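You operate a simulated robot arm through the tools that you are given. There is no shell and no other tool.

Carry out the task below with a simulated robot arm. There is one attempt and no reset: what you move stays moved.

## Task
Plane the type in the black chase level with planer and mallet.
Fine: two taps or more on the planer, none on bare type; put both tools back; leave the quoins. Set down upright: round mallet.

The check looks at the end state, three seconds after you hand in, the way a careful person would. Anything else that was tipped, shoved, dropped, spilled or broken makes it a failure.

## Robot
A 6-joint arm with a four-finger gripper, fixed in place. Base frame: the origin is on the floor under the middle of its stand, x ahead of it, y to its left, z up; the work surface is at about z = 880. Units: mm, degrees, N and s.
It reaches about 1041 mm from its shoulder. Its first joint turns from -166.0 to 166.0 degrees. Payload 3.67 kg.
The tool frame sits at the grasp point between the pads (the TCP): z along the fingers, y along the line on which they close. The tips reach 28 mm beyond it. The gripper opens to 112 mm; its body begins 73 mm behind the TCP.
Orientation is that of the tool frame in the base frame, as [roll, pitch, yaw] about the fixed x, y, z axes, in that order (R = Rz(yaw) Ry(pitch) Rx(roll)). With the fingers straight down and closing along the base's y, the tool's x points along the base's -x, its y along +y and its z along -z.

## Interface
- The arm moves only by the tool apply_moves. Its argument "increments" is one flat list of numbers, 7 for each row, row after row: the turn, a rotation vector about the tool's x, y, z in degrees, then the shift along the tool's x, y, z in m, then the closure, from 0 (fully open) to 1 (shut). In form: [rx, ry, rz, x, y, z, gripper, rx, ry, rz, x, y, z, gripper, ...]. A call has 1 to 20 rows; each row is the pose to reach, as a shift and turn from the pose commanded when the call began, along the tool's axes at that moment. Each row takes 0.2 s and may step no farther than 50 mm and 8.6 degrees from the row before; otherwise, or with a gripper value out of range, the whole call is refused. A pose out of reach is approached as far as the arm can. The call stops where the force on the tool passes 40 N (or 10 N more than at its start, if that is more) or the arm is blocked; 0.2 s more then pass. The fingers move at their own pace (about 102.5 mm/s each) and stop on an object; they squeeze with about 28 N. The grip force told is the motor's: it shows also when the fingers shut on nothing. Time passes only in rows, and 0.2 s behind the last, so rows that repeat a pose let the fingers close. It gives the time, the measured TCP pose, the force on the tool (base axes), the opening and the grip force at its end, in the units of the frame above (readings bear some noise), with the torque about the TCP (base axes, N m) and any sound that the robot's microphone picked up.
- Cameras (640 x 400 px; columns grow to the right, rows downward): "scene" is fixed at [210.9, -658.5, 1654.8]; the picture's right is [0.86, -0.52, 0.00], its down [-0.46, -0.77, -0.45] and it looks along [0.23, 0.39, -0.89] (base axes); focal length 372 px, centre (320, 200). "wrist" rides on the gripper at [60, -18, -104] in the tool frame; the picture's right is [0.29, 0.96, 0.00], its down [-0.80, 0.24, -0.55] and it looks along [-0.53, 0.16, 0.83] (tool axes); focal length 234 px, centre (320, 200). There is no depth. A picture from a camera that has moved, and an enlarged one, comes with that camera's place and axes in the base frame and with its lens. The place of the scene camera against the robot may be out by one fixed shift of up to 25 mm in any direction.
- camera(camera): a new picture of that camera. It takes no simulated time.
- zoom(camera, box): a new picture of the part [left, top, right, bottom] of that camera's present view, enlarged. It takes no simulated time.
- sign_off(): hands the job in; it is judged then, once.

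Nothing tells you positions but the pictures and the camera data. Unless the task says otherwise, let go and move clear before handing in.

The tools are called after ">>>" by a JSON object that holds its "op" and its "data". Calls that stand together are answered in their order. apply_moves: Moves the arm, as the interface text tells. Its arguments: {"type":"object","properties":{"increments":{"type":"array","items":{"type":"number"}}},"required":["increments"]} The other tools are called the same way: camera (camera) takes a picture; zoom (camera, box) takes an enlarged picture of a part of a camera's view; sign_off () hands the job in.

At the start:

```text
time_s: 0.0
eef_pos: [261.0, -440.6, 1279.0]
orientation: [-179.9, -0.1, 179.9]
force: [0.1, -1.3, 0.6]
moment: [-0.01, 0.03, -0.03]
width: 111.9
gripper_force: 0.0
```

scene: 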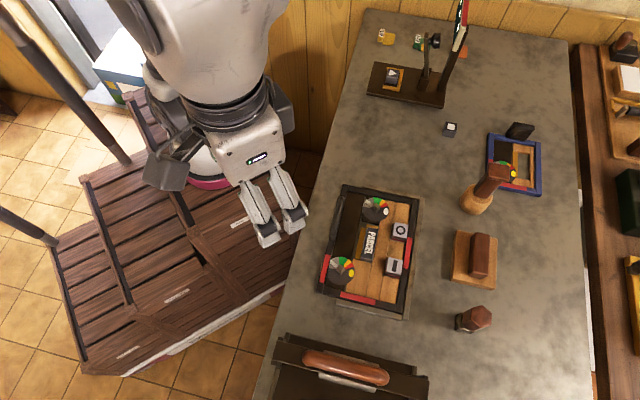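
wrist: 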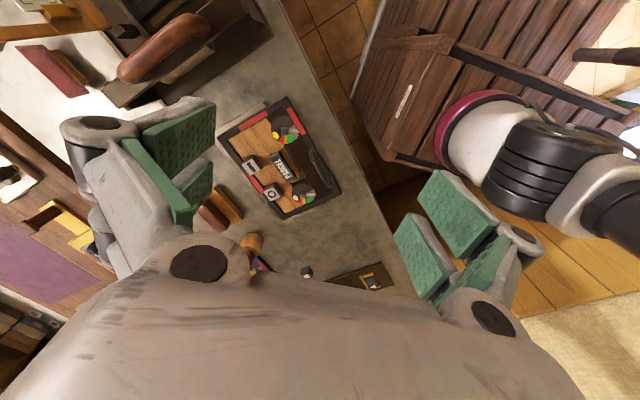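

I see a table with a black chase (type "PARCEL"), a blue chase, a wooden mallet lying near the blue chase, a planer block on a board and a dark faceted object. I'll zoom in on each before moving.

>>> {"op": "zoom", "data": {"camera": "scene", "box": [300, 170, 440, 330]}}

>>> {"op": "zoom", "data": {"camera": "scene", "box": [430, 100, 570, 220]}}

>>> {"op": "zoom", "data": {"camera": "scene", "box": [420, 210, 560, 350]}}

>>> {"op": "zoom", "data": {"camera": "scene", "box": [350, 0, 500, 140]}}

>>> {"op": "zoom", "data": {"camera": "scene", "box": [560, 0, 640, 400]}}

```text
2.50 times, centred on (370, 250) of scene
camera zoom: at [210.9, -658.5, 1654.8], right [0.86, -0.52, 0.0], down [-0.46, -0.77, -0.45], along [0.23, 0.39, -0.89], focal length 929 px, centre (195, 75)
```

zoom: 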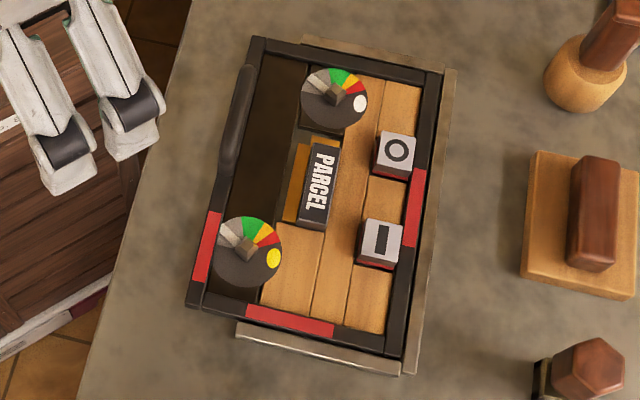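

```text
3.33 times, centred on (500, 160) of scene
camera zoom: at [210.9, -658.5, 1654.8], right [0.86, -0.52, 0.0], down [-0.46, -0.77, -0.45], along [0.23, 0.39, -0.89], focal length 1239 px, centre (-280, 333)
```

zoom: 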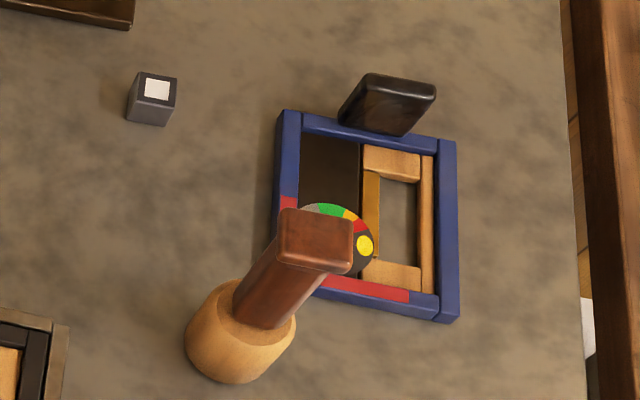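

```text
2.86 times, centred on (490, 280) of scene
camera zoom: at [210.9, -658.5, 1654.8], right [0.86, -0.52, 0.0], down [-0.46, -0.77, -0.45], along [0.23, 0.39, -0.89], focal length 1062 px, centre (-166, -29)
```

zoom: 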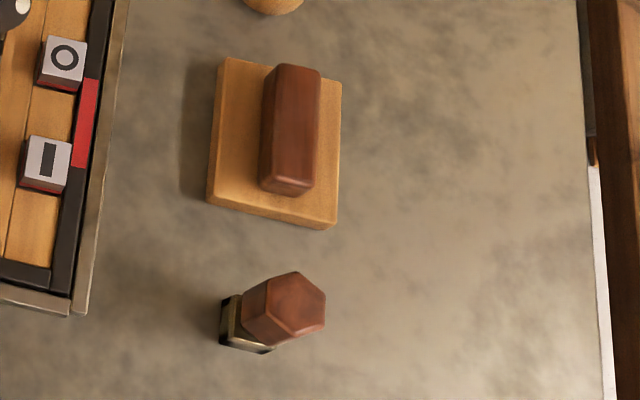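

```text
2.86 times, centred on (425, 70) of scene
camera zoom: at [210.9, -658.5, 1654.8], right [0.86, -0.52, 0.0], down [-0.46, -0.77, -0.45], along [0.23, 0.39, -0.89], focal length 1062 px, centre (20, 571)
```

zoom: 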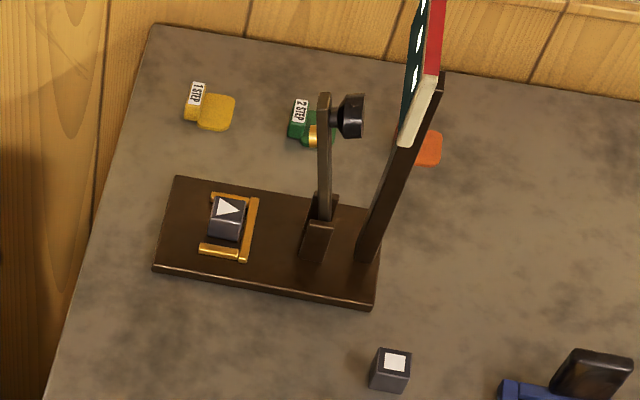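

```text
1.00 times, centred on (600, 200) of scene (not enlarged: the box is as wide or as high as the picture)
camera zoom: at [210.9, -658.5, 1654.8], right [0.86, -0.52, 0.0], down [-0.46, -0.77, -0.45], along [0.23, 0.39, -0.89], focal length 372 px, centre (40, 200)
```

zoom: 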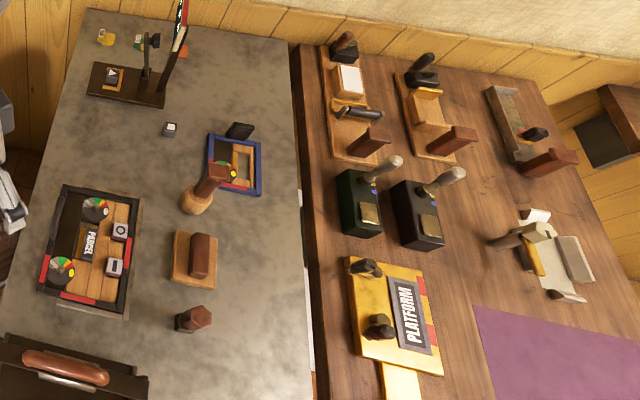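

The black chase seems to be around (440, -485), the planer (a board with a dark handle) near (614, -618), and the round mallet standing head-down near (700, -517). I'll move the wrist camera closer to the chase to see which type stands high.

>>> {"op": "apply_moves", "data": {"increments": [0, 0, 0, -0.011, -0.017, 0.039, 0, 0, 0, 0, -0.022, -0.033, 0.078, 0, 0, 0, 0, -0.033, -0.05, 0.117, 0, 0, 0, 0, -0.044, -0.066, 0.156, 0, 0, 0, 0, -0.053, -0.082, 0.193, 0, 0, 0, 0, -0.053, -0.082, 0.193, 0]}}

>>> {"op": "camera", "data": {"camera": "wrist"}}

>>> {"op": "zoom", "data": {"camera": "wrist", "box": [220, 100, 420, 300]}}

>>> {"op": "camera", "data": {"camera": "scene"}}

```text
time_s: 1.4
eef_pos: [314.3, -523.2, 1084.4]
orientation: [-179.9, -0.1, 180.0]
force: [-0.1, -0.4, -0.2]
moment: [-0.05, 0.0, 0.04]
width: 112.0
gripper_force: 0.1
```

```text
taken
camera wrist: at [255.0, -542.3, 1188.7], right [-0.29, 0.96, 0.0], down [0.8, 0.24, 0.55], along [0.53, 0.16, -0.83], focal length 234 px, centre (320, 200)
```

wrist: 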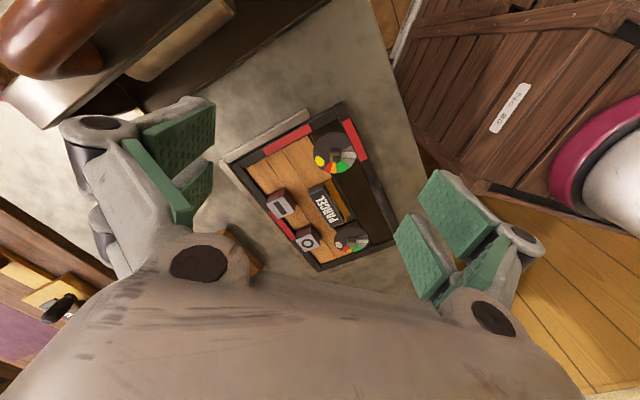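

```text
2.00 times, centred on (320, 200) of wrist
camera zoom: at [255.0, -542.3, 1188.7], right [-0.29, 0.96, 0.0], down [0.8, 0.24, 0.55], along [0.53, 0.16, -0.83], focal length 468 px, centre (320, 200)
```

zoom: 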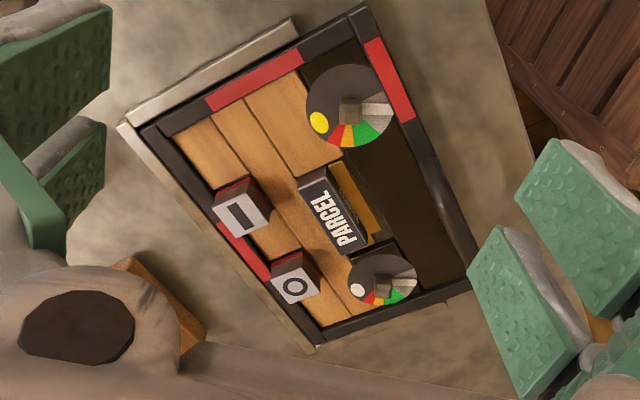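

```text
taken
```

scene: 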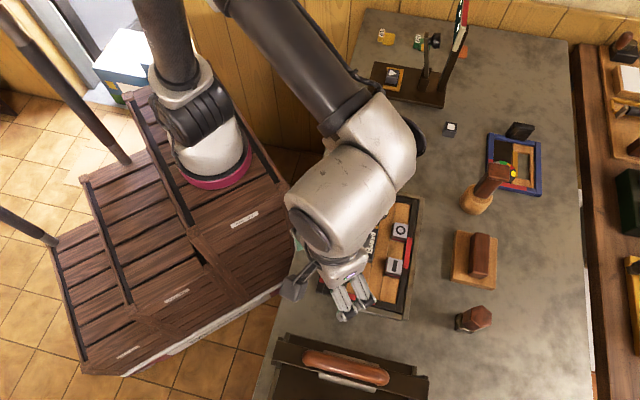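

The chase holds a PARCEL slug and two cube-like "I" and "O" blocks, plus two dial-faced quoins. I'll zoom further to read how high each stands.

>>> {"op": "zoom", "data": {"camera": "wrist", "box": [255, 170, 355, 260]}}

>>> {"op": "zoom", "data": {"camera": "wrist", "box": [290, 170, 350, 240]}}

>>> {"op": "zoom", "data": {"camera": "scene", "box": [350, 195, 430, 295]}}

```text
4.44 times, centred on (305, 215) of wrist
camera zoom: at [255.0, -542.3, 1188.7], right [-0.29, 0.96, 0.0], down [0.8, 0.24, 0.55], along [0.53, 0.16, -0.83], focal length 1041 px, centre (387, 133)
```

zoom: 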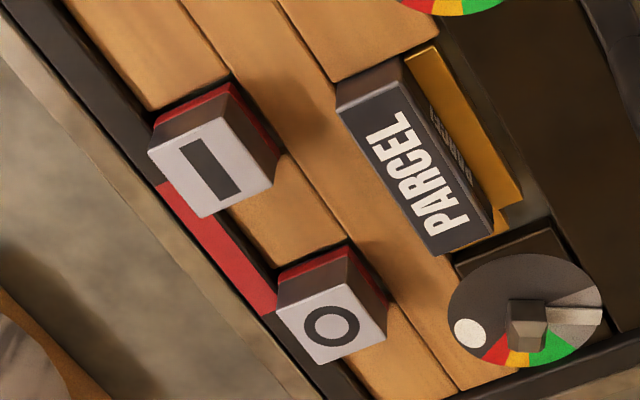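

```text
5.71 times, centred on (320, 205) of wrist
camera zoom: at [255.0, -542.3, 1188.7], right [-0.29, 0.96, 0.0], down [0.8, 0.24, 0.55], along [0.53, 0.16, -0.83], focal length 1338 px, centre (320, 171)
```

zoom: 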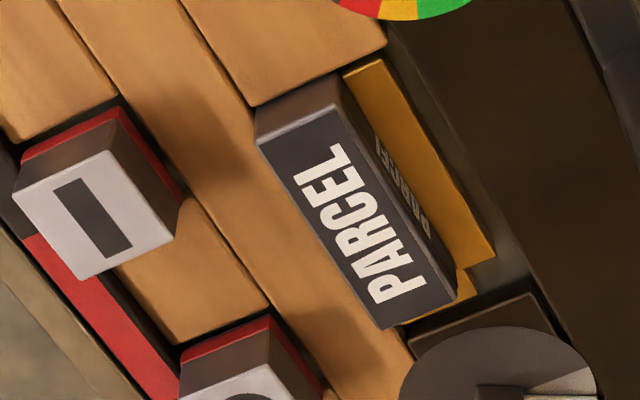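

```text
4.00 times, centred on (390, 245) of scene
camera zoom: at [210.9, -658.5, 1654.8], right [0.86, -0.52, 0.0], down [-0.46, -0.77, -0.45], along [0.23, 0.39, -0.89], focal length 1487 px, centre (40, 20)
```

zoom: 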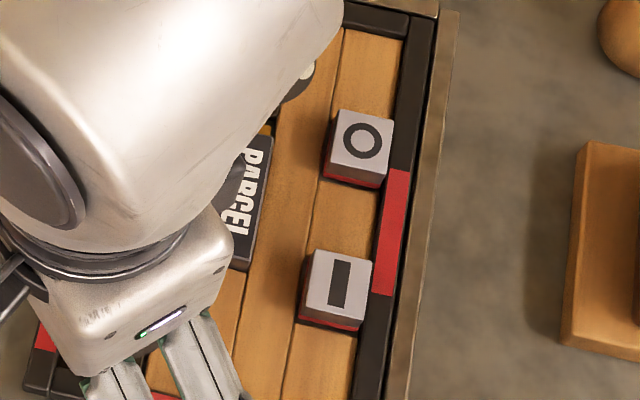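

The "I" and "O" blocks show a red band at the foot, so they stand high. PARCEL shows no red. Next I'll view the planer and mallet from the wrist camera and triangulate positions.

>>> {"op": "apply_moves", "data": {"increments": [0, 0, 0, -0.036, -0.016, -0.004, 0, 0, 0, 0, -0.073, -0.033, -0.008, 0, 0, 0, 0, -0.11, -0.05, -0.012, 0, 0, 0, 0, -0.146, -0.067, -0.016, 0, 0, 0, 0, -0.166, -0.077, -0.016, 0, 0, 0, 0, -0.166, -0.077, -0.016, 0]}}

>>> {"op": "camera", "data": {"camera": "wrist"}}

>>> {"op": "zoom", "data": {"camera": "wrist", "box": [340, 40, 460, 160]}}

>>> {"op": "zoom", "data": {"camera": "wrist", "box": [220, 100, 420, 300]}}

>>> {"op": "camera", "data": {"camera": "scene"}}

```text
time_s: 2.8
eef_pos: [477.8, -601.9, 1101.8]
orientation: [-179.9, -0.1, -180.0]
force: [0.4, 0.1, -0.1]
moment: [-0.03, 0.01, -0.03]
width: 111.9
gripper_force: 0.0
```

```text
taken
camera wrist: at [419.4, -619.8, 1205.2], right [-0.29, 0.96, 0.0], down [0.8, 0.24, 0.55], along [0.53, 0.16, -0.83], focal length 234 px, centre (320, 200)
```

wrist: 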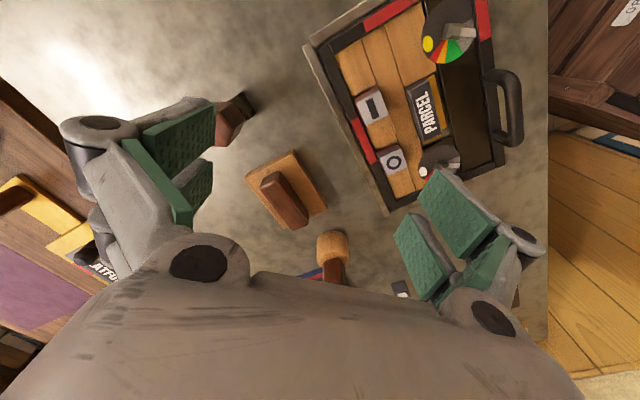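

```text
3.33 times, centred on (400, 100) of wrist
camera zoom: at [419.4, -619.8, 1205.2], right [-0.29, 0.96, 0.0], down [0.8, 0.24, 0.55], along [0.53, 0.16, -0.83], focal length 781 px, centre (53, 533)
```

zoom: 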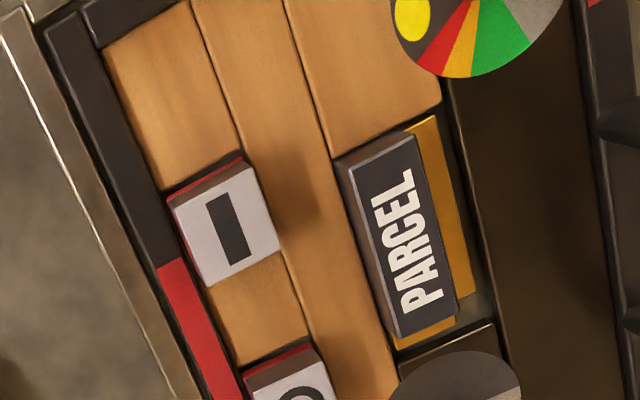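

```text
2.00 times, centred on (320, 200) of wrist
camera zoom: at [419.4, -619.8, 1205.2], right [-0.29, 0.96, 0.0], down [0.8, 0.24, 0.55], along [0.53, 0.16, -0.83], focal length 468 px, centre (320, 200)
```

zoom: 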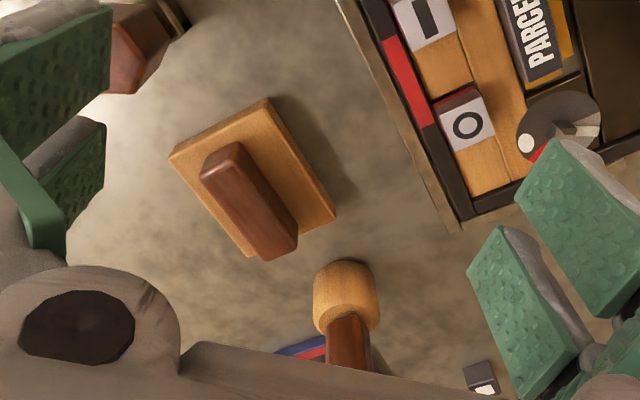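

```text
taken
```

scene: 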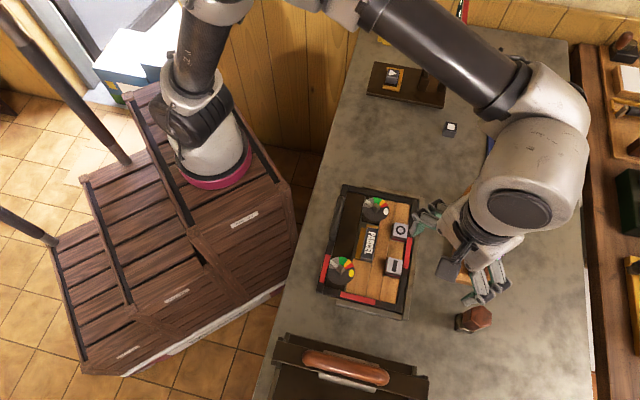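

Triangulated positions: "I" about (460, -541, 909), "O" about (518, -484, 906), PARCEL about (445, -475, 901). The chase is turned about 45°, and the planer is about 110×88 mm at (615, -613). Next I'll get a closer view of the mallet and planer.

>>> {"op": "apply_moves", "data": {"increments": [0, 0, 0, -0.041, 0.021, -0.014, 0, 0, 0, 0, -0.082, 0.042, -0.028, 0, 0, 0, 0, -0.082, 0.042, -0.028, 0]}}

>>> {"op": "zoom", "data": {"camera": "wrist", "box": [220, 80, 420, 260]}}

>>> {"op": "zoom", "data": {"camera": "wrist", "box": [280, 160, 360, 240]}}

>>> {"op": "zoom", "data": {"camera": "wrist", "box": [224, 80, 324, 180]}}

>>> {"op": "camera", "data": {"camera": "wrist"}}

```text
time_s: 3.6
eef_pos: [562.6, -559.0, 1127.1]
orientation: [-179.9, -0.1, 179.9]
force: [0.1, 0.0, 0.2]
moment: [-0.01, -0.01, 0.01]
width: 111.8
gripper_force: 0.1
```

```text
2.22 times, centred on (320, 170) of wrist
camera zoom: at [502.7, -576.5, 1231.5], right [-0.29, 0.96, 0.0], down [0.8, 0.24, 0.55], along [0.53, 0.16, -0.83], focal length 520 px, centre (320, 267)
```

zoom: 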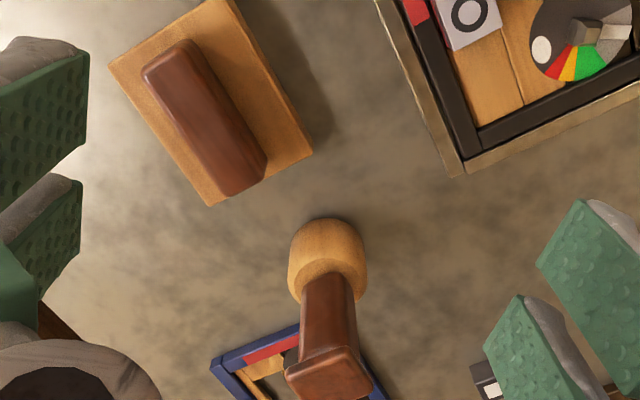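

```text
5.00 times, centred on (320, 200) of wrist
camera zoom: at [502.7, -576.5, 1231.5], right [-0.29, 0.96, 0.0], down [0.8, 0.24, 0.55], along [0.53, 0.16, -0.83], focal length 1171 px, centre (320, 200)
```

zoom: 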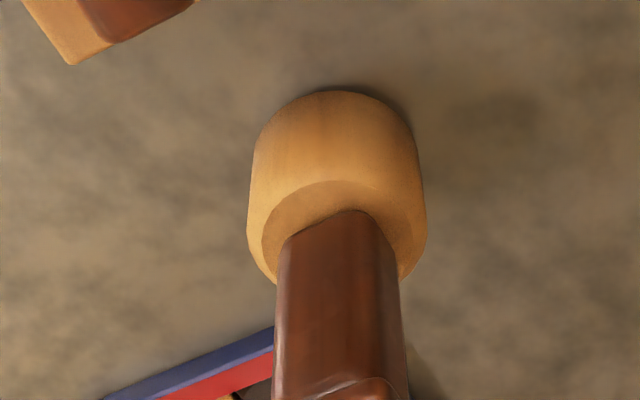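

```text
4.00 times, centred on (274, 130) of wrist
camera zoom: at [502.7, -576.5, 1231.5], right [-0.29, 0.96, 0.0], down [0.8, 0.24, 0.55], along [0.53, 0.16, -0.83], focal length 937 px, centre (504, 480)
```

zoom: 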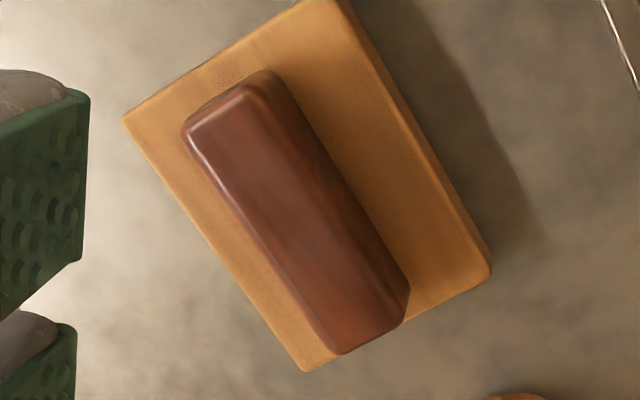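

```text
taken
camera wrist: at [502.7, -576.5, 1231.5], right [-0.29, 0.96, 0.0], down [0.8, 0.24, 0.55], along [0.53, 0.16, -0.83], focal length 234 px, centre (320, 200)
```

wrist: 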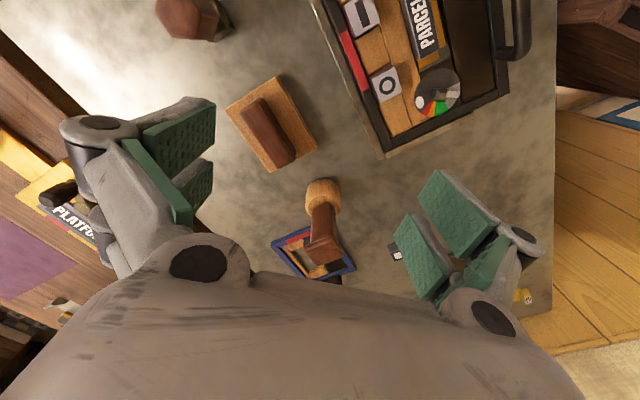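

The mallet stands at about (708, -510) with its handle top near z=1019. I'll use detailed zooms of the chase from here and from a second viewpoint to measure the heights of type, quoins and frame.

>>> {"op": "zoom", "data": {"camera": "wrist", "box": [340, -20, 440, 60]}}

>>> {"op": "zoom", "data": {"camera": "wrist", "box": [360, 50, 480, 140]}}

>>> {"op": "zoom", "data": {"camera": "wrist", "box": [290, 170, 360, 280]}}

```text
refused: -20 is not a number from 0 to 400
```

```text
4.44 times, centred on (420, 95) of wrist
camera zoom: at [502.7, -576.5, 1231.5], right [-0.29, 0.96, 0.0], down [0.8, 0.24, 0.55], along [0.53, 0.16, -0.83], focal length 1041 px, centre (-124, 667)
```

zoom: 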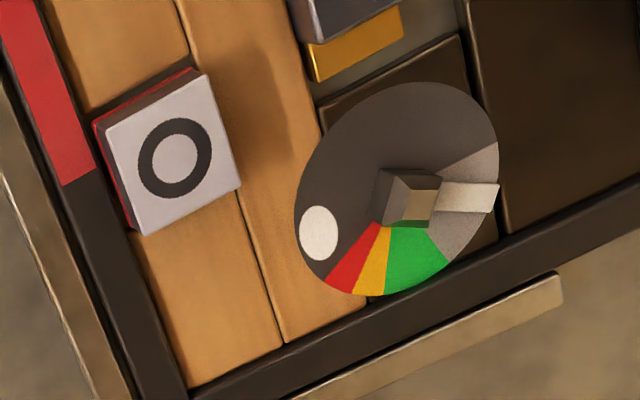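

```text
3.64 times, centred on (325, 225) of wrist
camera zoom: at [502.7, -576.5, 1231.5], right [-0.29, 0.96, 0.0], down [0.8, 0.24, 0.55], along [0.53, 0.16, -0.83], focal length 852 px, centre (302, 109)
```

zoom: 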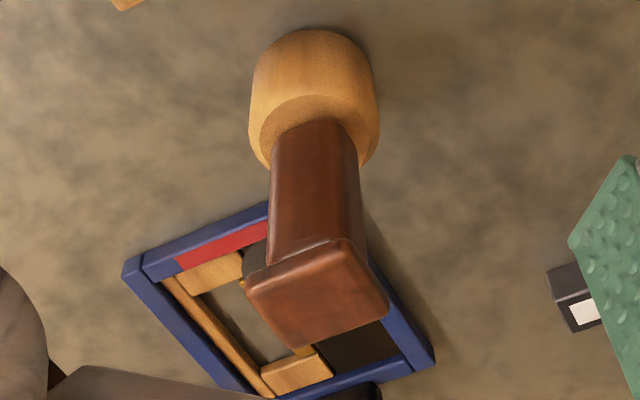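

Stereo gives "O" at (517.7, -484.4, 909.6), PARCEL's top around 901, quoin discs around 888 and the quoin knob top around 901. The planer centre is about (622, -612), also turned 45°. I'll go above the planer and turn the gripper 45° to line up with its handle.

>>> {"op": "apply_moves", "data": {"increments": [0, 0, -7.5, -0.01, -0.009, 0.011, 0, 0, 0, -15, -0.02, -0.018, 0.022, 0, 0, 0, -22.5, -0.03, -0.027, 0.033, 0, 0, 0, -30, -0.04, -0.036, 0.045, 0, 0, 0, -37.5, -0.05, -0.045, 0.056, 0, 0, 0, -45, -0.0594, -0.053, 0.067, 0, 0, 0, -45, -0.0594, -0.053, 0.067, 0]}}

>>> {"op": "camera", "data": {"camera": "wrist"}}

>>> {"op": "zoom", "data": {"camera": "wrist", "box": [240, 100, 400, 260]}}

>>> {"op": "camera", "data": {"camera": "scene"}}

```text
time_s: 5.2
eef_pos: [621.7, -612.1, 1063.2]
orientation: [-180.0, -0.1, -135.0]
force: [0.2, 0.0, -0.5]
moment: [0.0, 0.02, -0.01]
width: 112.2
gripper_force: 0.0
```

```text
taken
camera wrist: at [592.5, -667.9, 1166.1], right [-0.88, 0.47, 0.0], down [0.39, 0.73, 0.55], along [0.26, 0.49, -0.83], focal length 234 px, centre (320, 200)
```

wrist: 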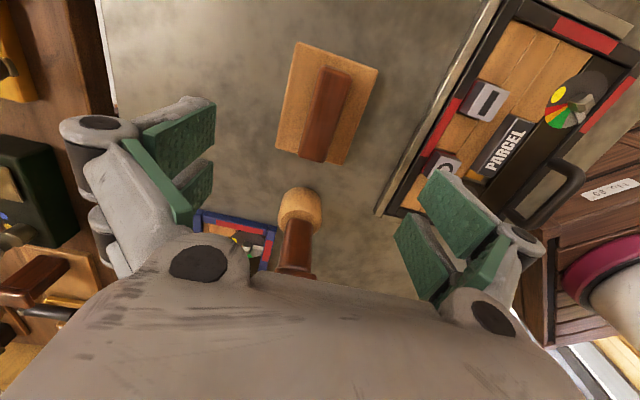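

```text
2.50 times, centred on (320, 180) of wrist
camera zoom: at [592.5, -667.9, 1166.1], right [-0.88, 0.47, 0.0], down [0.39, 0.73, 0.55], along [0.26, 0.49, -0.83], focal length 585 px, centre (320, 250)
```

zoom: 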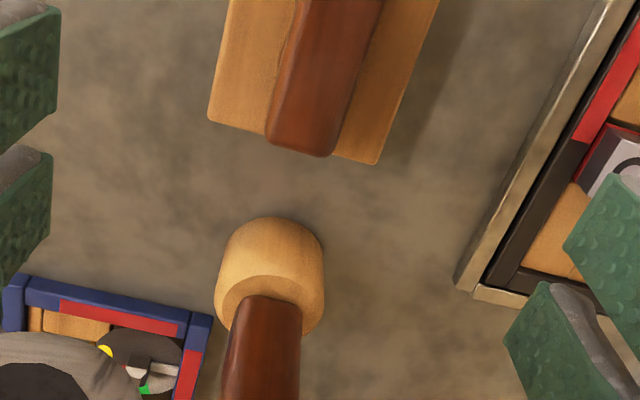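

```text
taken
```

scene: 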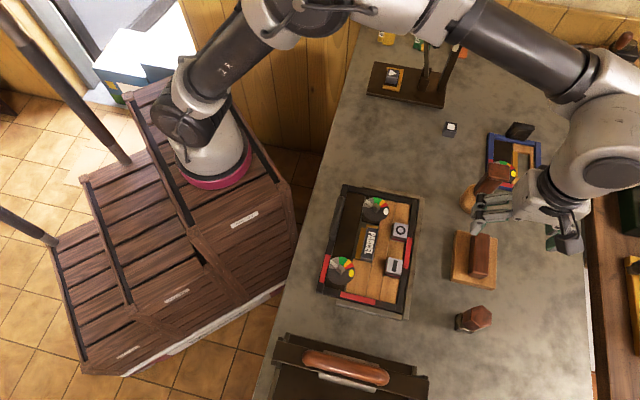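

The gripper is above the planer. I'll zoom in on the planer and the chase from this view to refine the measurements.

>>> {"op": "zoom", "data": {"camera": "wrist", "box": [260, 30, 390, 175]}}

>>> {"op": "zoom", "data": {"camera": "wrist", "box": [420, 60, 560, 190]}}

>>> {"op": "zoom", "data": {"camera": "wrist", "box": [260, 180, 340, 280]}}

>>> {"op": "zoom", "data": {"camera": "wrist", "box": [480, 0, 640, 140]}}

```text
2.76 times, centred on (325, 102) of wrist
camera zoom: at [592.5, -667.9, 1166.1], right [-0.88, 0.47, 0.0], down [0.39, 0.73, 0.55], along [0.26, 0.49, -0.83], focal length 646 px, centre (306, 469)
```

zoom: 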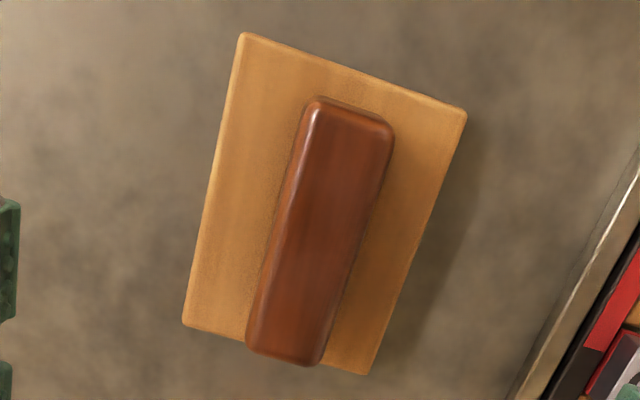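

```text
3.08 times, centred on (490, 125) of wrist
camera zoom: at [592.5, -667.9, 1166.1], right [-0.88, 0.47, 0.0], down [0.39, 0.73, 0.55], along [0.26, 0.49, -0.83], focal length 720 px, centre (-203, 431)
```

zoom: 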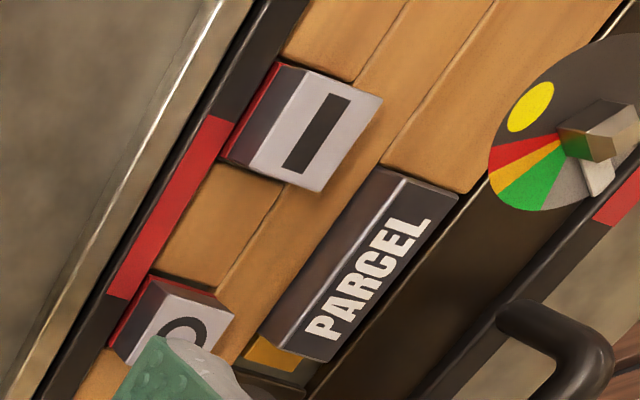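

```text
4.00 times, centred on (300, 230) of wrist
camera zoom: at [592.5, -667.9, 1166.1], right [-0.88, 0.47, 0.0], down [0.39, 0.73, 0.55], along [0.26, 0.49, -0.83], focal length 937 px, centre (400, 80)
```

zoom: 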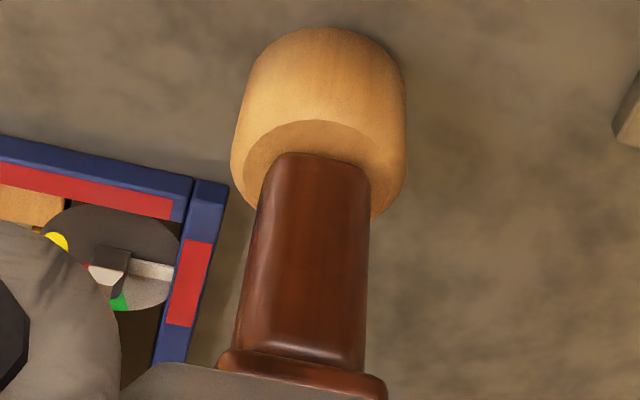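

```text
2.86 times, centred on (560, 70) of wrist
camera zoom: at [592.5, -667.9, 1166.1], right [-0.88, 0.47, 0.0], down [0.39, 0.73, 0.55], along [0.26, 0.49, -0.83], focal length 669 px, centre (-366, 571)
```

zoom: 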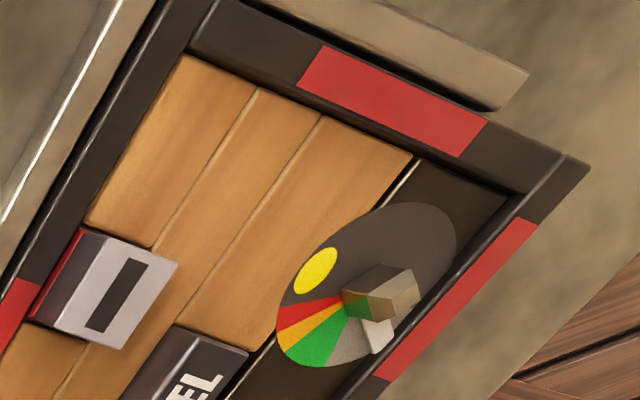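

The planer's handle top is about z=926, centred near (618, -613). Type height is about 904, with "I" and "O" standing about 4 mm proud at 908. The chase frame is about 891 and the quoins are clear of the planer's footprint. I'll descend partway over the handle and check alignment.

>>> {"op": "apply_moves", "data": {"increments": [0, 0, 0, 0.003, 0.002, 0.035, 0, 0, 0, 0, 0.003, 0.002, 0.07, 0, 0, 0, 0, 0.003, 0.002, 0.095, 0, 0, 0, 0, 0.003, 0.002, 0.095, 0]}}

>>> {"op": "camera", "data": {"camera": "wrist"}}

>>> {"op": "camera", "data": {"camera": "scene"}}

>>> {"op": "zoom", "data": {"camera": "scene", "box": [400, 140, 560, 340]}}

```text
time_s: 6.2
eef_pos: [616.7, -613.3, 967.8]
orientation: [-180.0, -0.1, -135.1]
force: [0.7, 0.7, 0.2]
moment: [0.03, 0.01, -0.02]
width: 112.1
gripper_force: 0.1
```

```text
taken
camera wrist: at [587.7, -668.5, 1070.4], right [-0.88, 0.47, 0.0], down [0.4, 0.73, 0.55], along [0.26, 0.49, -0.83], focal length 234 px, centre (320, 200)
```

wrist: 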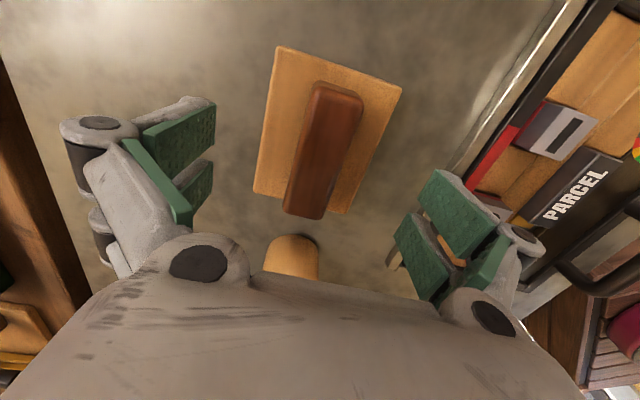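

```text
taken
```

scene: 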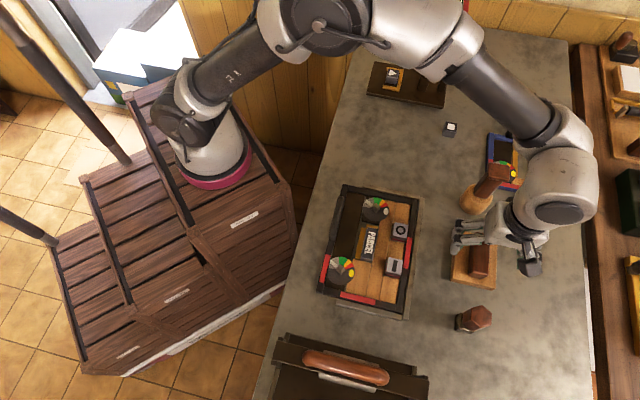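

```text
2.00 times, centred on (480, 240) of scene
camera zoom: at [210.9, -658.5, 1654.8], right [0.86, -0.52, 0.0], down [-0.46, -0.77, -0.45], along [0.23, 0.39, -0.89], focal length 744 px, centre (0, 120)
```

zoom: 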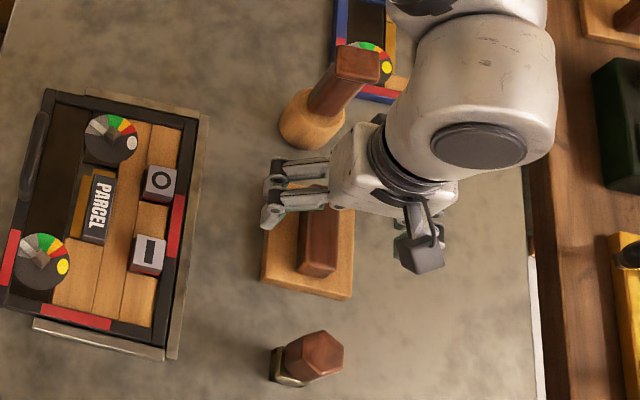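

The handle lines up with the gripper centre to within about 1 mm. I'll descend to TCP z≈925, keeping the fingertips just above the planer's base, and close.

>>> {"op": "apply_moves", "data": {"increments": [0, 0, 0, 0, 0.0005, 0.022, 0, 0, 0, 0, 0, 0.001, 0.035, 0, 0, 0, 0, 0, 0.001, 0.043, 0, 0, 0, 0, 0, 0.001, 0.043, 0]}}

>>> {"op": "camera", "data": {"camera": "wrist"}}

>>> {"op": "zoom", "data": {"camera": "scene", "box": [420, 170, 540, 310]}}

```text
time_s: 7.2
eef_pos: [615.6, -612.8, 923.3]
orientation: [179.9, -0.1, -135.1]
force: [-0.3, 0.1, 0.5]
moment: [-0.03, 0.04, -0.02]
width: 112.1
gripper_force: 0.1
```

```text
taken
camera wrist: at [586.8, -667.6, 1027.7], right [-0.88, 0.47, 0.0], down [0.4, 0.73, 0.55], along [0.26, 0.49, -0.83], focal length 234 px, centre (320, 200)
```

wrist: 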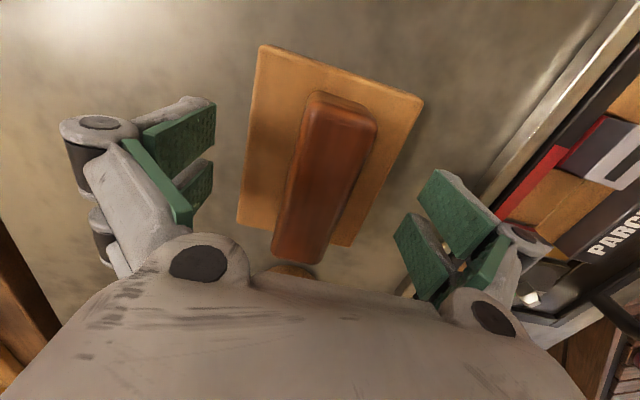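

```text
2.86 times, centred on (480, 240) of scene
camera zoom: at [210.9, -658.5, 1654.8], right [0.86, -0.52, 0.0], down [-0.46, -0.77, -0.45], along [0.23, 0.39, -0.89], focal length 1062 px, centre (-137, 86)
```

zoom: 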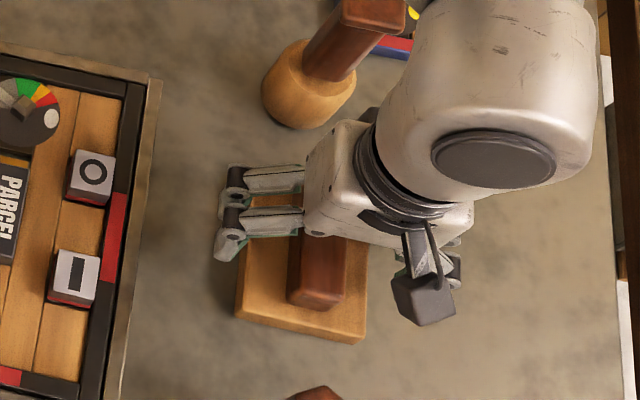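

The fingers straddle the handle cleanly with no contact force. Closing now.

>>> {"op": "apply_moves", "data": {"increments": [0, 0, 0, 0, 0, 0, 1, 0, 0, 0, 0, 0, 0, 1, 0, 0, 0, 0, 0, 0, 1, 0, 0, 0, 0, 0, 0, 1, 0, 0, 0, 0, 0, 0, 1]}}

>>> {"op": "camera", "data": {"camera": "wrist"}}

>>> {"op": "zoom", "data": {"camera": "scene", "box": [420, 170, 540, 310]}}

```text
time_s: 7.9
eef_pos: [617.7, -613.7, 928.9]
orientation: [-179.4, -0.3, -135.0]
force: [3.1, -3.0, 13.7]
moment: [-0.16, 0.12, -0.04]
width: 32.0
gripper_force: 27.7
stopped in row 3: the force on the tool passed its limit at 41 N (the readings are from after the stop); the commanded pose is now the measured one
```

```text
taken
camera wrist: at [587.8, -668.8, 1033.6], right [-0.88, 0.47, -0.01], down [0.39, 0.74, 0.55], along [0.27, 0.48, -0.84], focal length 234 px, centre (320, 200)
```

wrist: 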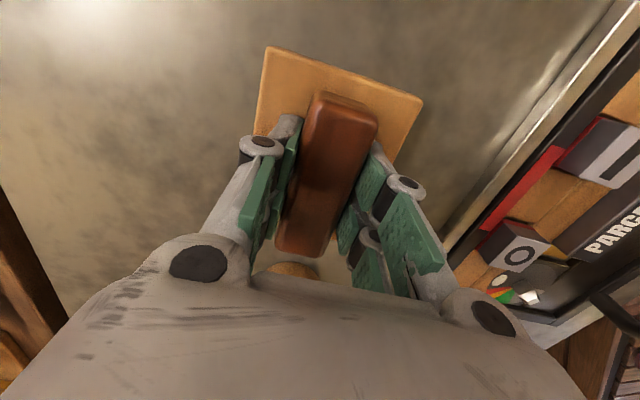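

```text
2.86 times, centred on (480, 240) of scene
camera zoom: at [210.9, -658.5, 1654.8], right [0.86, -0.52, 0.0], down [-0.46, -0.77, -0.45], along [0.23, 0.39, -0.89], focal length 1062 px, centre (-137, 86)
```

zoom: 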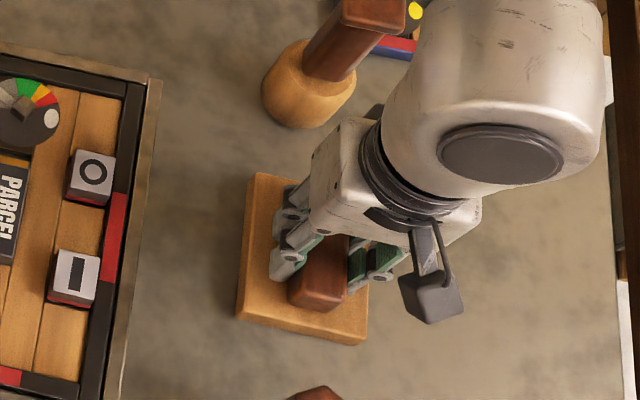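

The handle is gripped at 32 mm width and 28 N; the tips just brushed the base as they closed. I'll lift slowly and check it holds.

>>> {"op": "apply_moves", "data": {"increments": [0, 0, 0, 0, 0, -0.005, 1, 0, 0, 0, 0, 0, -0.015, 1, 0, 0, 0, 0, 0, -0.03, 1, 0, 0, 0, 0, 0, -0.05, 1, 0, 0, 0, 0, 0, -0.05, 1]}}

>>> {"op": "camera", "data": {"camera": "wrist"}}

>>> {"op": "zoom", "data": {"camera": "scene", "box": [420, 170, 540, 310]}}

```text
time_s: 9.1
eef_pos: [617.1, -614.8, 975.5]
orientation: [-179.8, -0.1, -135.1]
force: [0.8, 0.1, -1.6]
moment: [-0.01, 0.01, -0.01]
width: 31.8
gripper_force: 27.8
```

```text
taken
camera wrist: at [587.4, -668.5, 1080.8], right [-0.88, 0.47, 0.0], down [0.39, 0.74, 0.55], along [0.26, 0.48, -0.84], focal length 234 px, centre (320, 200)
```

wrist: 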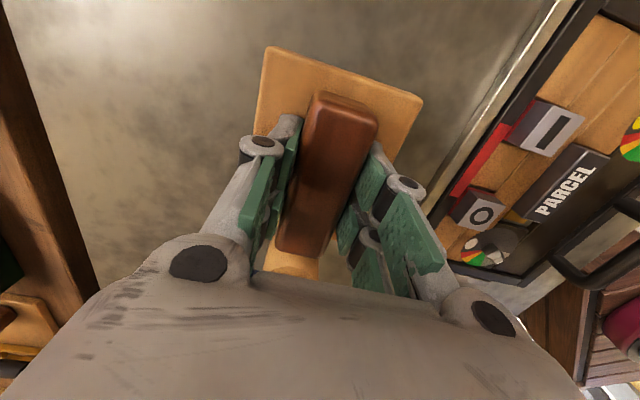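

```text
2.86 times, centred on (480, 240) of scene
camera zoom: at [210.9, -658.5, 1654.8], right [0.86, -0.52, 0.0], down [-0.46, -0.77, -0.45], along [0.23, 0.39, -0.89], focal length 1062 px, centre (-137, 86)
```

zoom: 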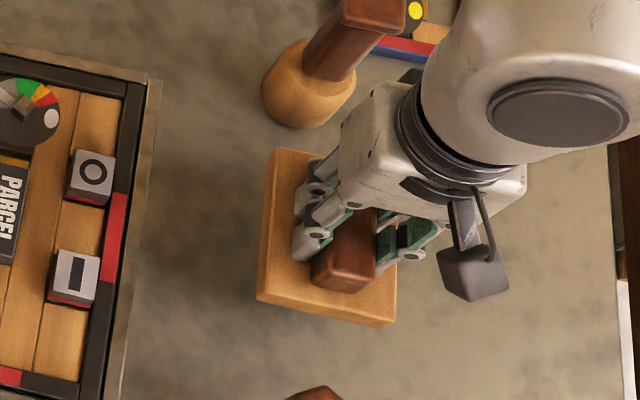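

The planer is lifted level with no slip. I'll raise it and carry it over the type, so its base centre lands midway across I, O and PARCEL at about (470, -494).

>>> {"op": "apply_moves", "data": {"increments": [0, 0, 0, 0, 0, -0.035, 1, 0, 0, 0, 0.002, 0.02, -0.06, 1, 0, 0, 0, 0.006, 0.055, -0.065, 1, 0, 0, 0, 0.011, 0.095, -0.065, 1, 0, 0, 0, 0.016, 0.135, -0.065, 1, 0, 0, 0, 0.02, 0.17, -0.065, 1, 0, 0, 0, 0.0221, 0.1876, -0.065, 1, 0, 0, 0, 0.0221, 0.1876, -0.065, 1, 0, 0, 0, 0.0221, 0.1876, -0.065, 1]}}

>>> {"op": "camera", "data": {"camera": "wrist"}}

>>> {"op": "camera", "data": {"camera": "scene"}}

```text
time_s: 11.1
eef_pos: [469.6, -495.3, 1040.7]
orientation: [-179.8, -0.2, -135.0]
force: [-0.5, -0.1, -1.6]
moment: [-0.02, 0.02, -0.02]
width: 32.0
gripper_force: 27.9
```

```text
taken
camera wrist: at [440.0, -550.2, 1144.3], right [-0.88, 0.47, 0.0], down [0.39, 0.74, 0.55], along [0.26, 0.48, -0.84], focal length 234 px, centre (320, 200)
```

wrist: 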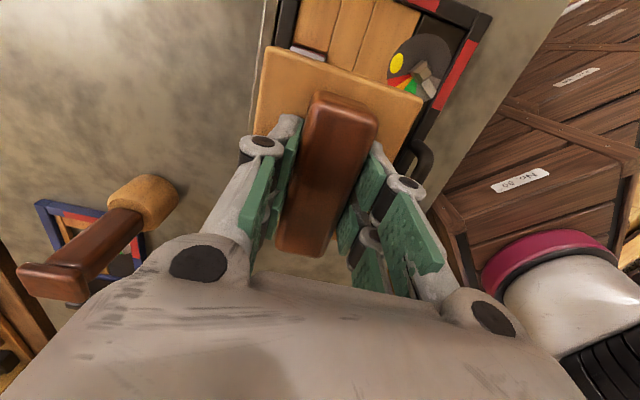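

```text
taken
```

scene: 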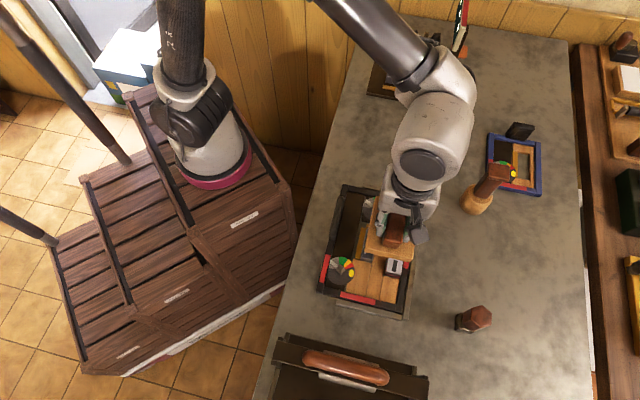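

The planer is over the chase. I'll lower it to about 12 mm above the type and check coverage before contact.

>>> {"op": "apply_moves", "data": {"increments": [0, 0, 0, 0.0013, 0, 0.025, 1, 0, 0, 0, 0.0013, 0, 0.05, 1, 0, 0, 0, 0.0013, 0, 0.07, 1, 0, 0, 0, 0.0013, 0, 0.07, 1]}}

>>> {"op": "camera", "data": {"camera": "wrist"}}

>>> {"op": "zoom", "data": {"camera": "scene", "box": [310, 170, 450, 320]}}

>>> {"op": "zoom", "data": {"camera": "wrist", "box": [220, 0, 460, 150]}}

```text
time_s: 12.1
eef_pos: [467.4, -495.2, 970.4]
orientation: [-179.8, -0.2, -135.0]
force: [-0.3, -0.3, -2.0]
moment: [-0.03, -0.02, 0.0]
width: 31.8
gripper_force: 28.2
```

```text
taken
camera wrist: at [438.1, -550.3, 1074.5], right [-0.88, 0.47, 0.0], down [0.39, 0.74, 0.55], along [0.26, 0.48, -0.84], focal length 234 px, centre (320, 200)
```

wrist: 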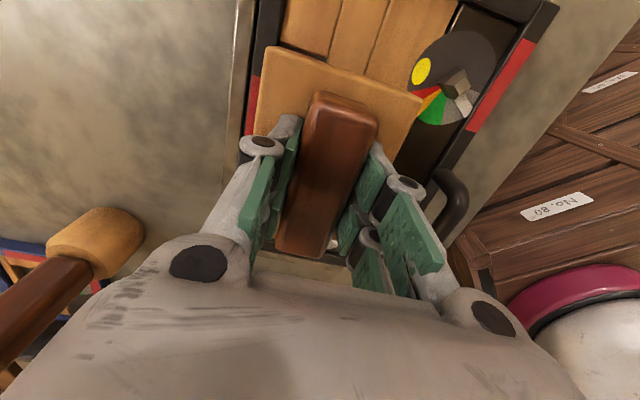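

```text
2.67 times, centred on (380, 245) of scene
camera zoom: at [210.9, -658.5, 1654.8], right [0.86, -0.52, 0.0], down [-0.46, -0.77, -0.45], along [0.23, 0.39, -0.89], focal length 991 px, centre (160, 80)
```

zoom: 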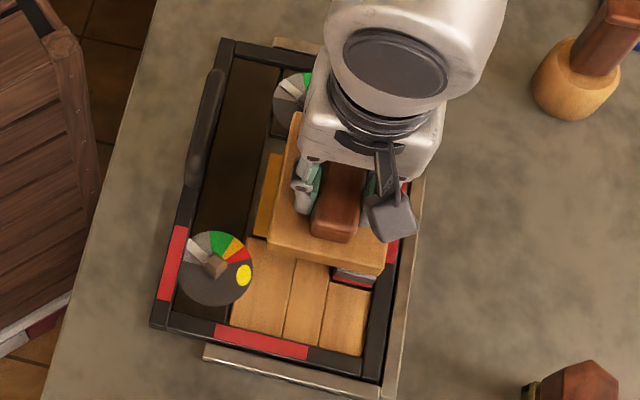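

```text
2.67 times, centred on (340, 75) of wrist
camera zoom: at [438.1, -550.3, 1074.5], right [-0.88, 0.47, 0.0], down [0.39, 0.74, 0.55], along [0.26, 0.48, -0.84], focal length 624 px, centre (267, 533)
```

zoom: 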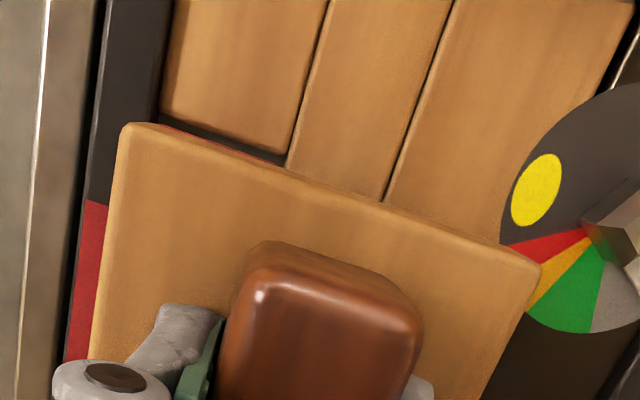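

Coverage looks right: the planer's near edge is level with the "I" block's edge, and it spans v from 637 to 724 over PARCEL and I/O. I'll nudge it 1.5 mm and lower gently, watching the force for contact.

>>> {"op": "apply_moves", "data": {"increments": [0, 0, 0, 0.0015, 0, 0.004, 1, 0, 0, 0, 0.0015, 0, 0.008, 1, 0, 0, 0, 0.0015, 0, 0.01, 1, 0, 0, 0, 0.0015, 0, 0.01, 1]}}

```text
time_s: 13.1
eef_pos: [466.0, -496.5, 960.2]
orientation: [-179.7, -0.1, -134.9]
force: [-0.1, -0.7, -2.9]
moment: [0.0, 0.0, 0.01]
width: 31.9
gripper_force: 27.9
```

No contact yet at TCP z=960. I'll continue down in small steps.

>>> {"op": "apply_moves", "data": {"increments": [0, 0, 0, 0, 0, 0.001, 1, 0, 0, 0, 0, 0, 0.002, 1, 0, 0, 0, 0, 0, 0.002, 1]}}

>>> {"op": "zoom", "data": {"camera": "scene", "box": [350, 200, 430, 290]}}

```text
time_s: 13.9
eef_pos: [465.5, -497.5, 959.1]
orientation: [-179.7, -0.1, -135.0]
force: [-0.4, -0.6, 0.0]
moment: [-0.1, 0.05, -0.02]
width: 31.9
gripper_force: 28.2
```

```text
4.44 times, centred on (390, 245) of scene
camera zoom: at [210.9, -658.5, 1654.8], right [0.86, -0.52, 0.0], down [-0.46, -0.77, -0.45], along [0.23, 0.39, -0.89], focal length 1652 px, centre (9, 0)
```

zoom: 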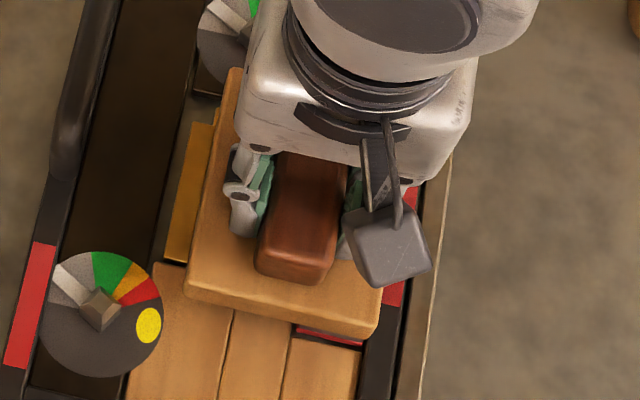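

Contact has begun: the planer's weight is now carried by the type. I'll open the gripper gradually and lift clear.

>>> {"op": "apply_moves", "data": {"increments": [0, 0, 0, 0, 0, 0.0, 0.7, 0, 0, 0, 0, 0, 0.0, 0.66, 0, 0, 0, 0, 0, 0.0, 0.6, 0, 0, 0, 0, 0, 0, 0.45, 0, 0, 0, 0, 0, 0, 0.3, 0, 0, 0, 0, 0, 0, 0.3]}}

>>> {"op": "camera", "data": {"camera": "wrist"}}

>>> {"op": "zoom", "data": {"camera": "scene", "box": [350, 200, 430, 290]}}

```text
time_s: 15.3
eef_pos: [465.8, -497.0, 959.9]
orientation: [-179.7, -0.2, -135.0]
force: [0.9, -0.4, 0.9]
moment: [-0.04, 0.0, 0.0]
width: 78.5
gripper_force: 0.1
```

```text
taken
camera wrist: at [436.8, -552.2, 1063.1], right [-0.88, 0.47, 0.0], down [0.39, 0.74, 0.55], along [0.26, 0.48, -0.84], focal length 234 px, centre (320, 200)
```

wrist: 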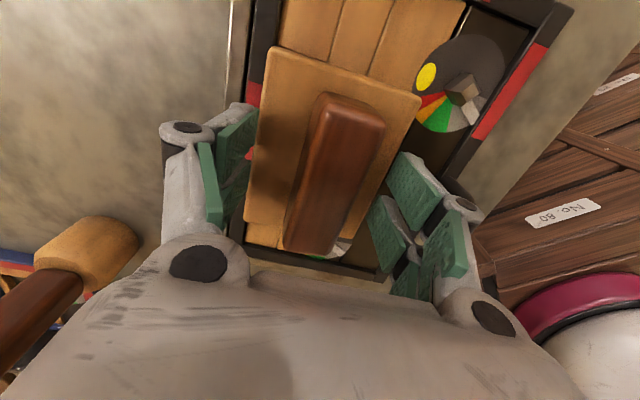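

```text
4.44 times, centred on (390, 245) of scene
camera zoom: at [210.9, -658.5, 1654.8], right [0.86, -0.52, 0.0], down [-0.46, -0.77, -0.45], along [0.23, 0.39, -0.89], focal length 1652 px, centre (9, 0)
```

zoom: 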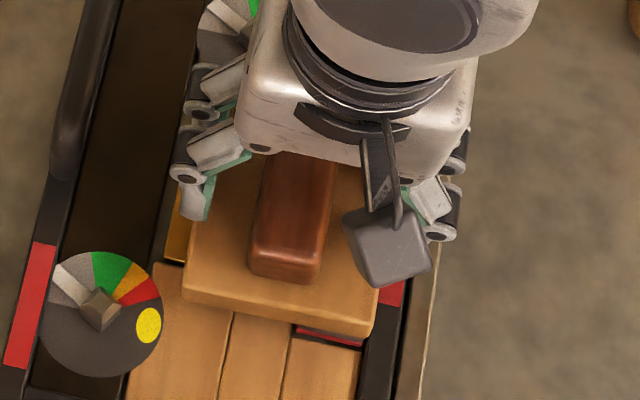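

Released: the planer rests on the type, tilted slightly toward PARCEL. I'll lift straight up and look.

>>> {"op": "apply_moves", "data": {"increments": [0, 0, 0, 0, 0, -0.03, 0.3, 0, 0, 0, 0, 0, -0.07, 0.2, 0, 0, 0, 0, 0, -0.11, 0, 0, 0, 0, 0, 0, -0.14, 0, 0, 0, 0, 0, 0, -0.14, 0]}}

>>> {"op": "camera", "data": {"camera": "wrist"}}

>>> {"op": "zoom", "data": {"camera": "wrist", "box": [260, 40, 420, 180]}}

>>> {"op": "zoom", "data": {"camera": "scene", "box": [340, 190, 430, 300]}}

```text
time_s: 16.5
eef_pos: [465.6, -498.3, 1100.0]
orientation: [-179.7, -0.2, -135.0]
force: [0.1, -0.9, -0.7]
moment: [0.01, -0.03, -0.02]
width: 112.0
gripper_force: 0.1
```

```text
taken
camera wrist: at [436.3, -552.6, 1203.9], right [-0.88, 0.47, 0.0], down [0.39, 0.74, 0.55], along [0.26, 0.48, -0.84], focal length 234 px, centre (320, 200)
```

wrist: 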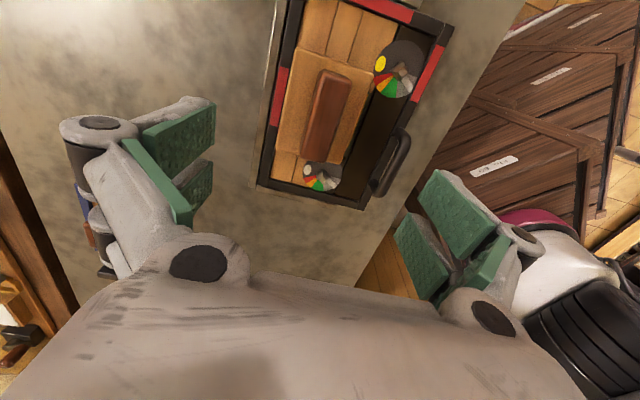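

```text
2.86 times, centred on (340, 110) of wrist
camera zoom: at [436.3, -552.6, 1203.9], right [-0.88, 0.47, 0.0], down [0.39, 0.74, 0.55], along [0.26, 0.48, -0.84], focal length 669 px, centre (263, 457)
```

zoom: 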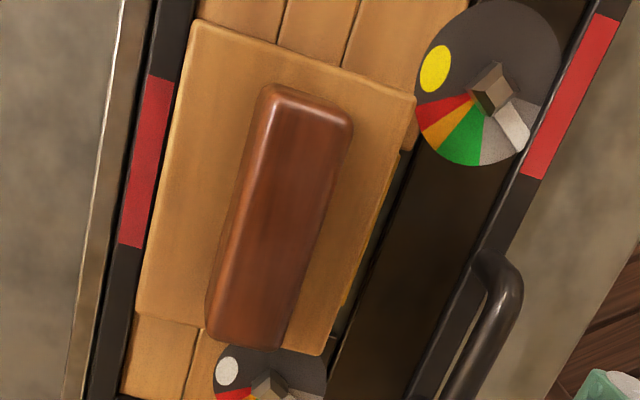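

```text
3.64 times, centred on (385, 245) of scene
camera zoom: at [210.9, -658.5, 1654.8], right [0.86, -0.52, 0.0], down [-0.46, -0.77, -0.45], along [0.23, 0.39, -0.89], focal length 1352 px, centre (84, 36)
```

zoom: 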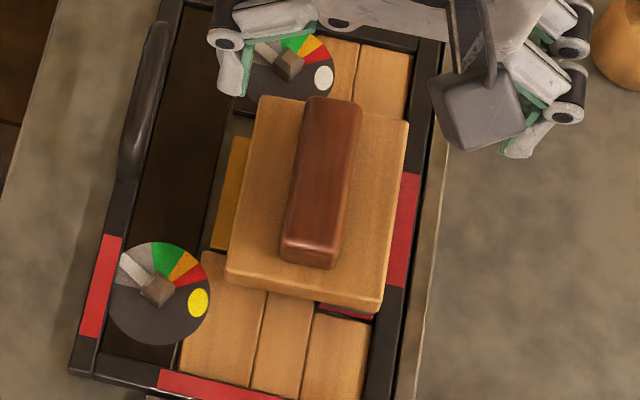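

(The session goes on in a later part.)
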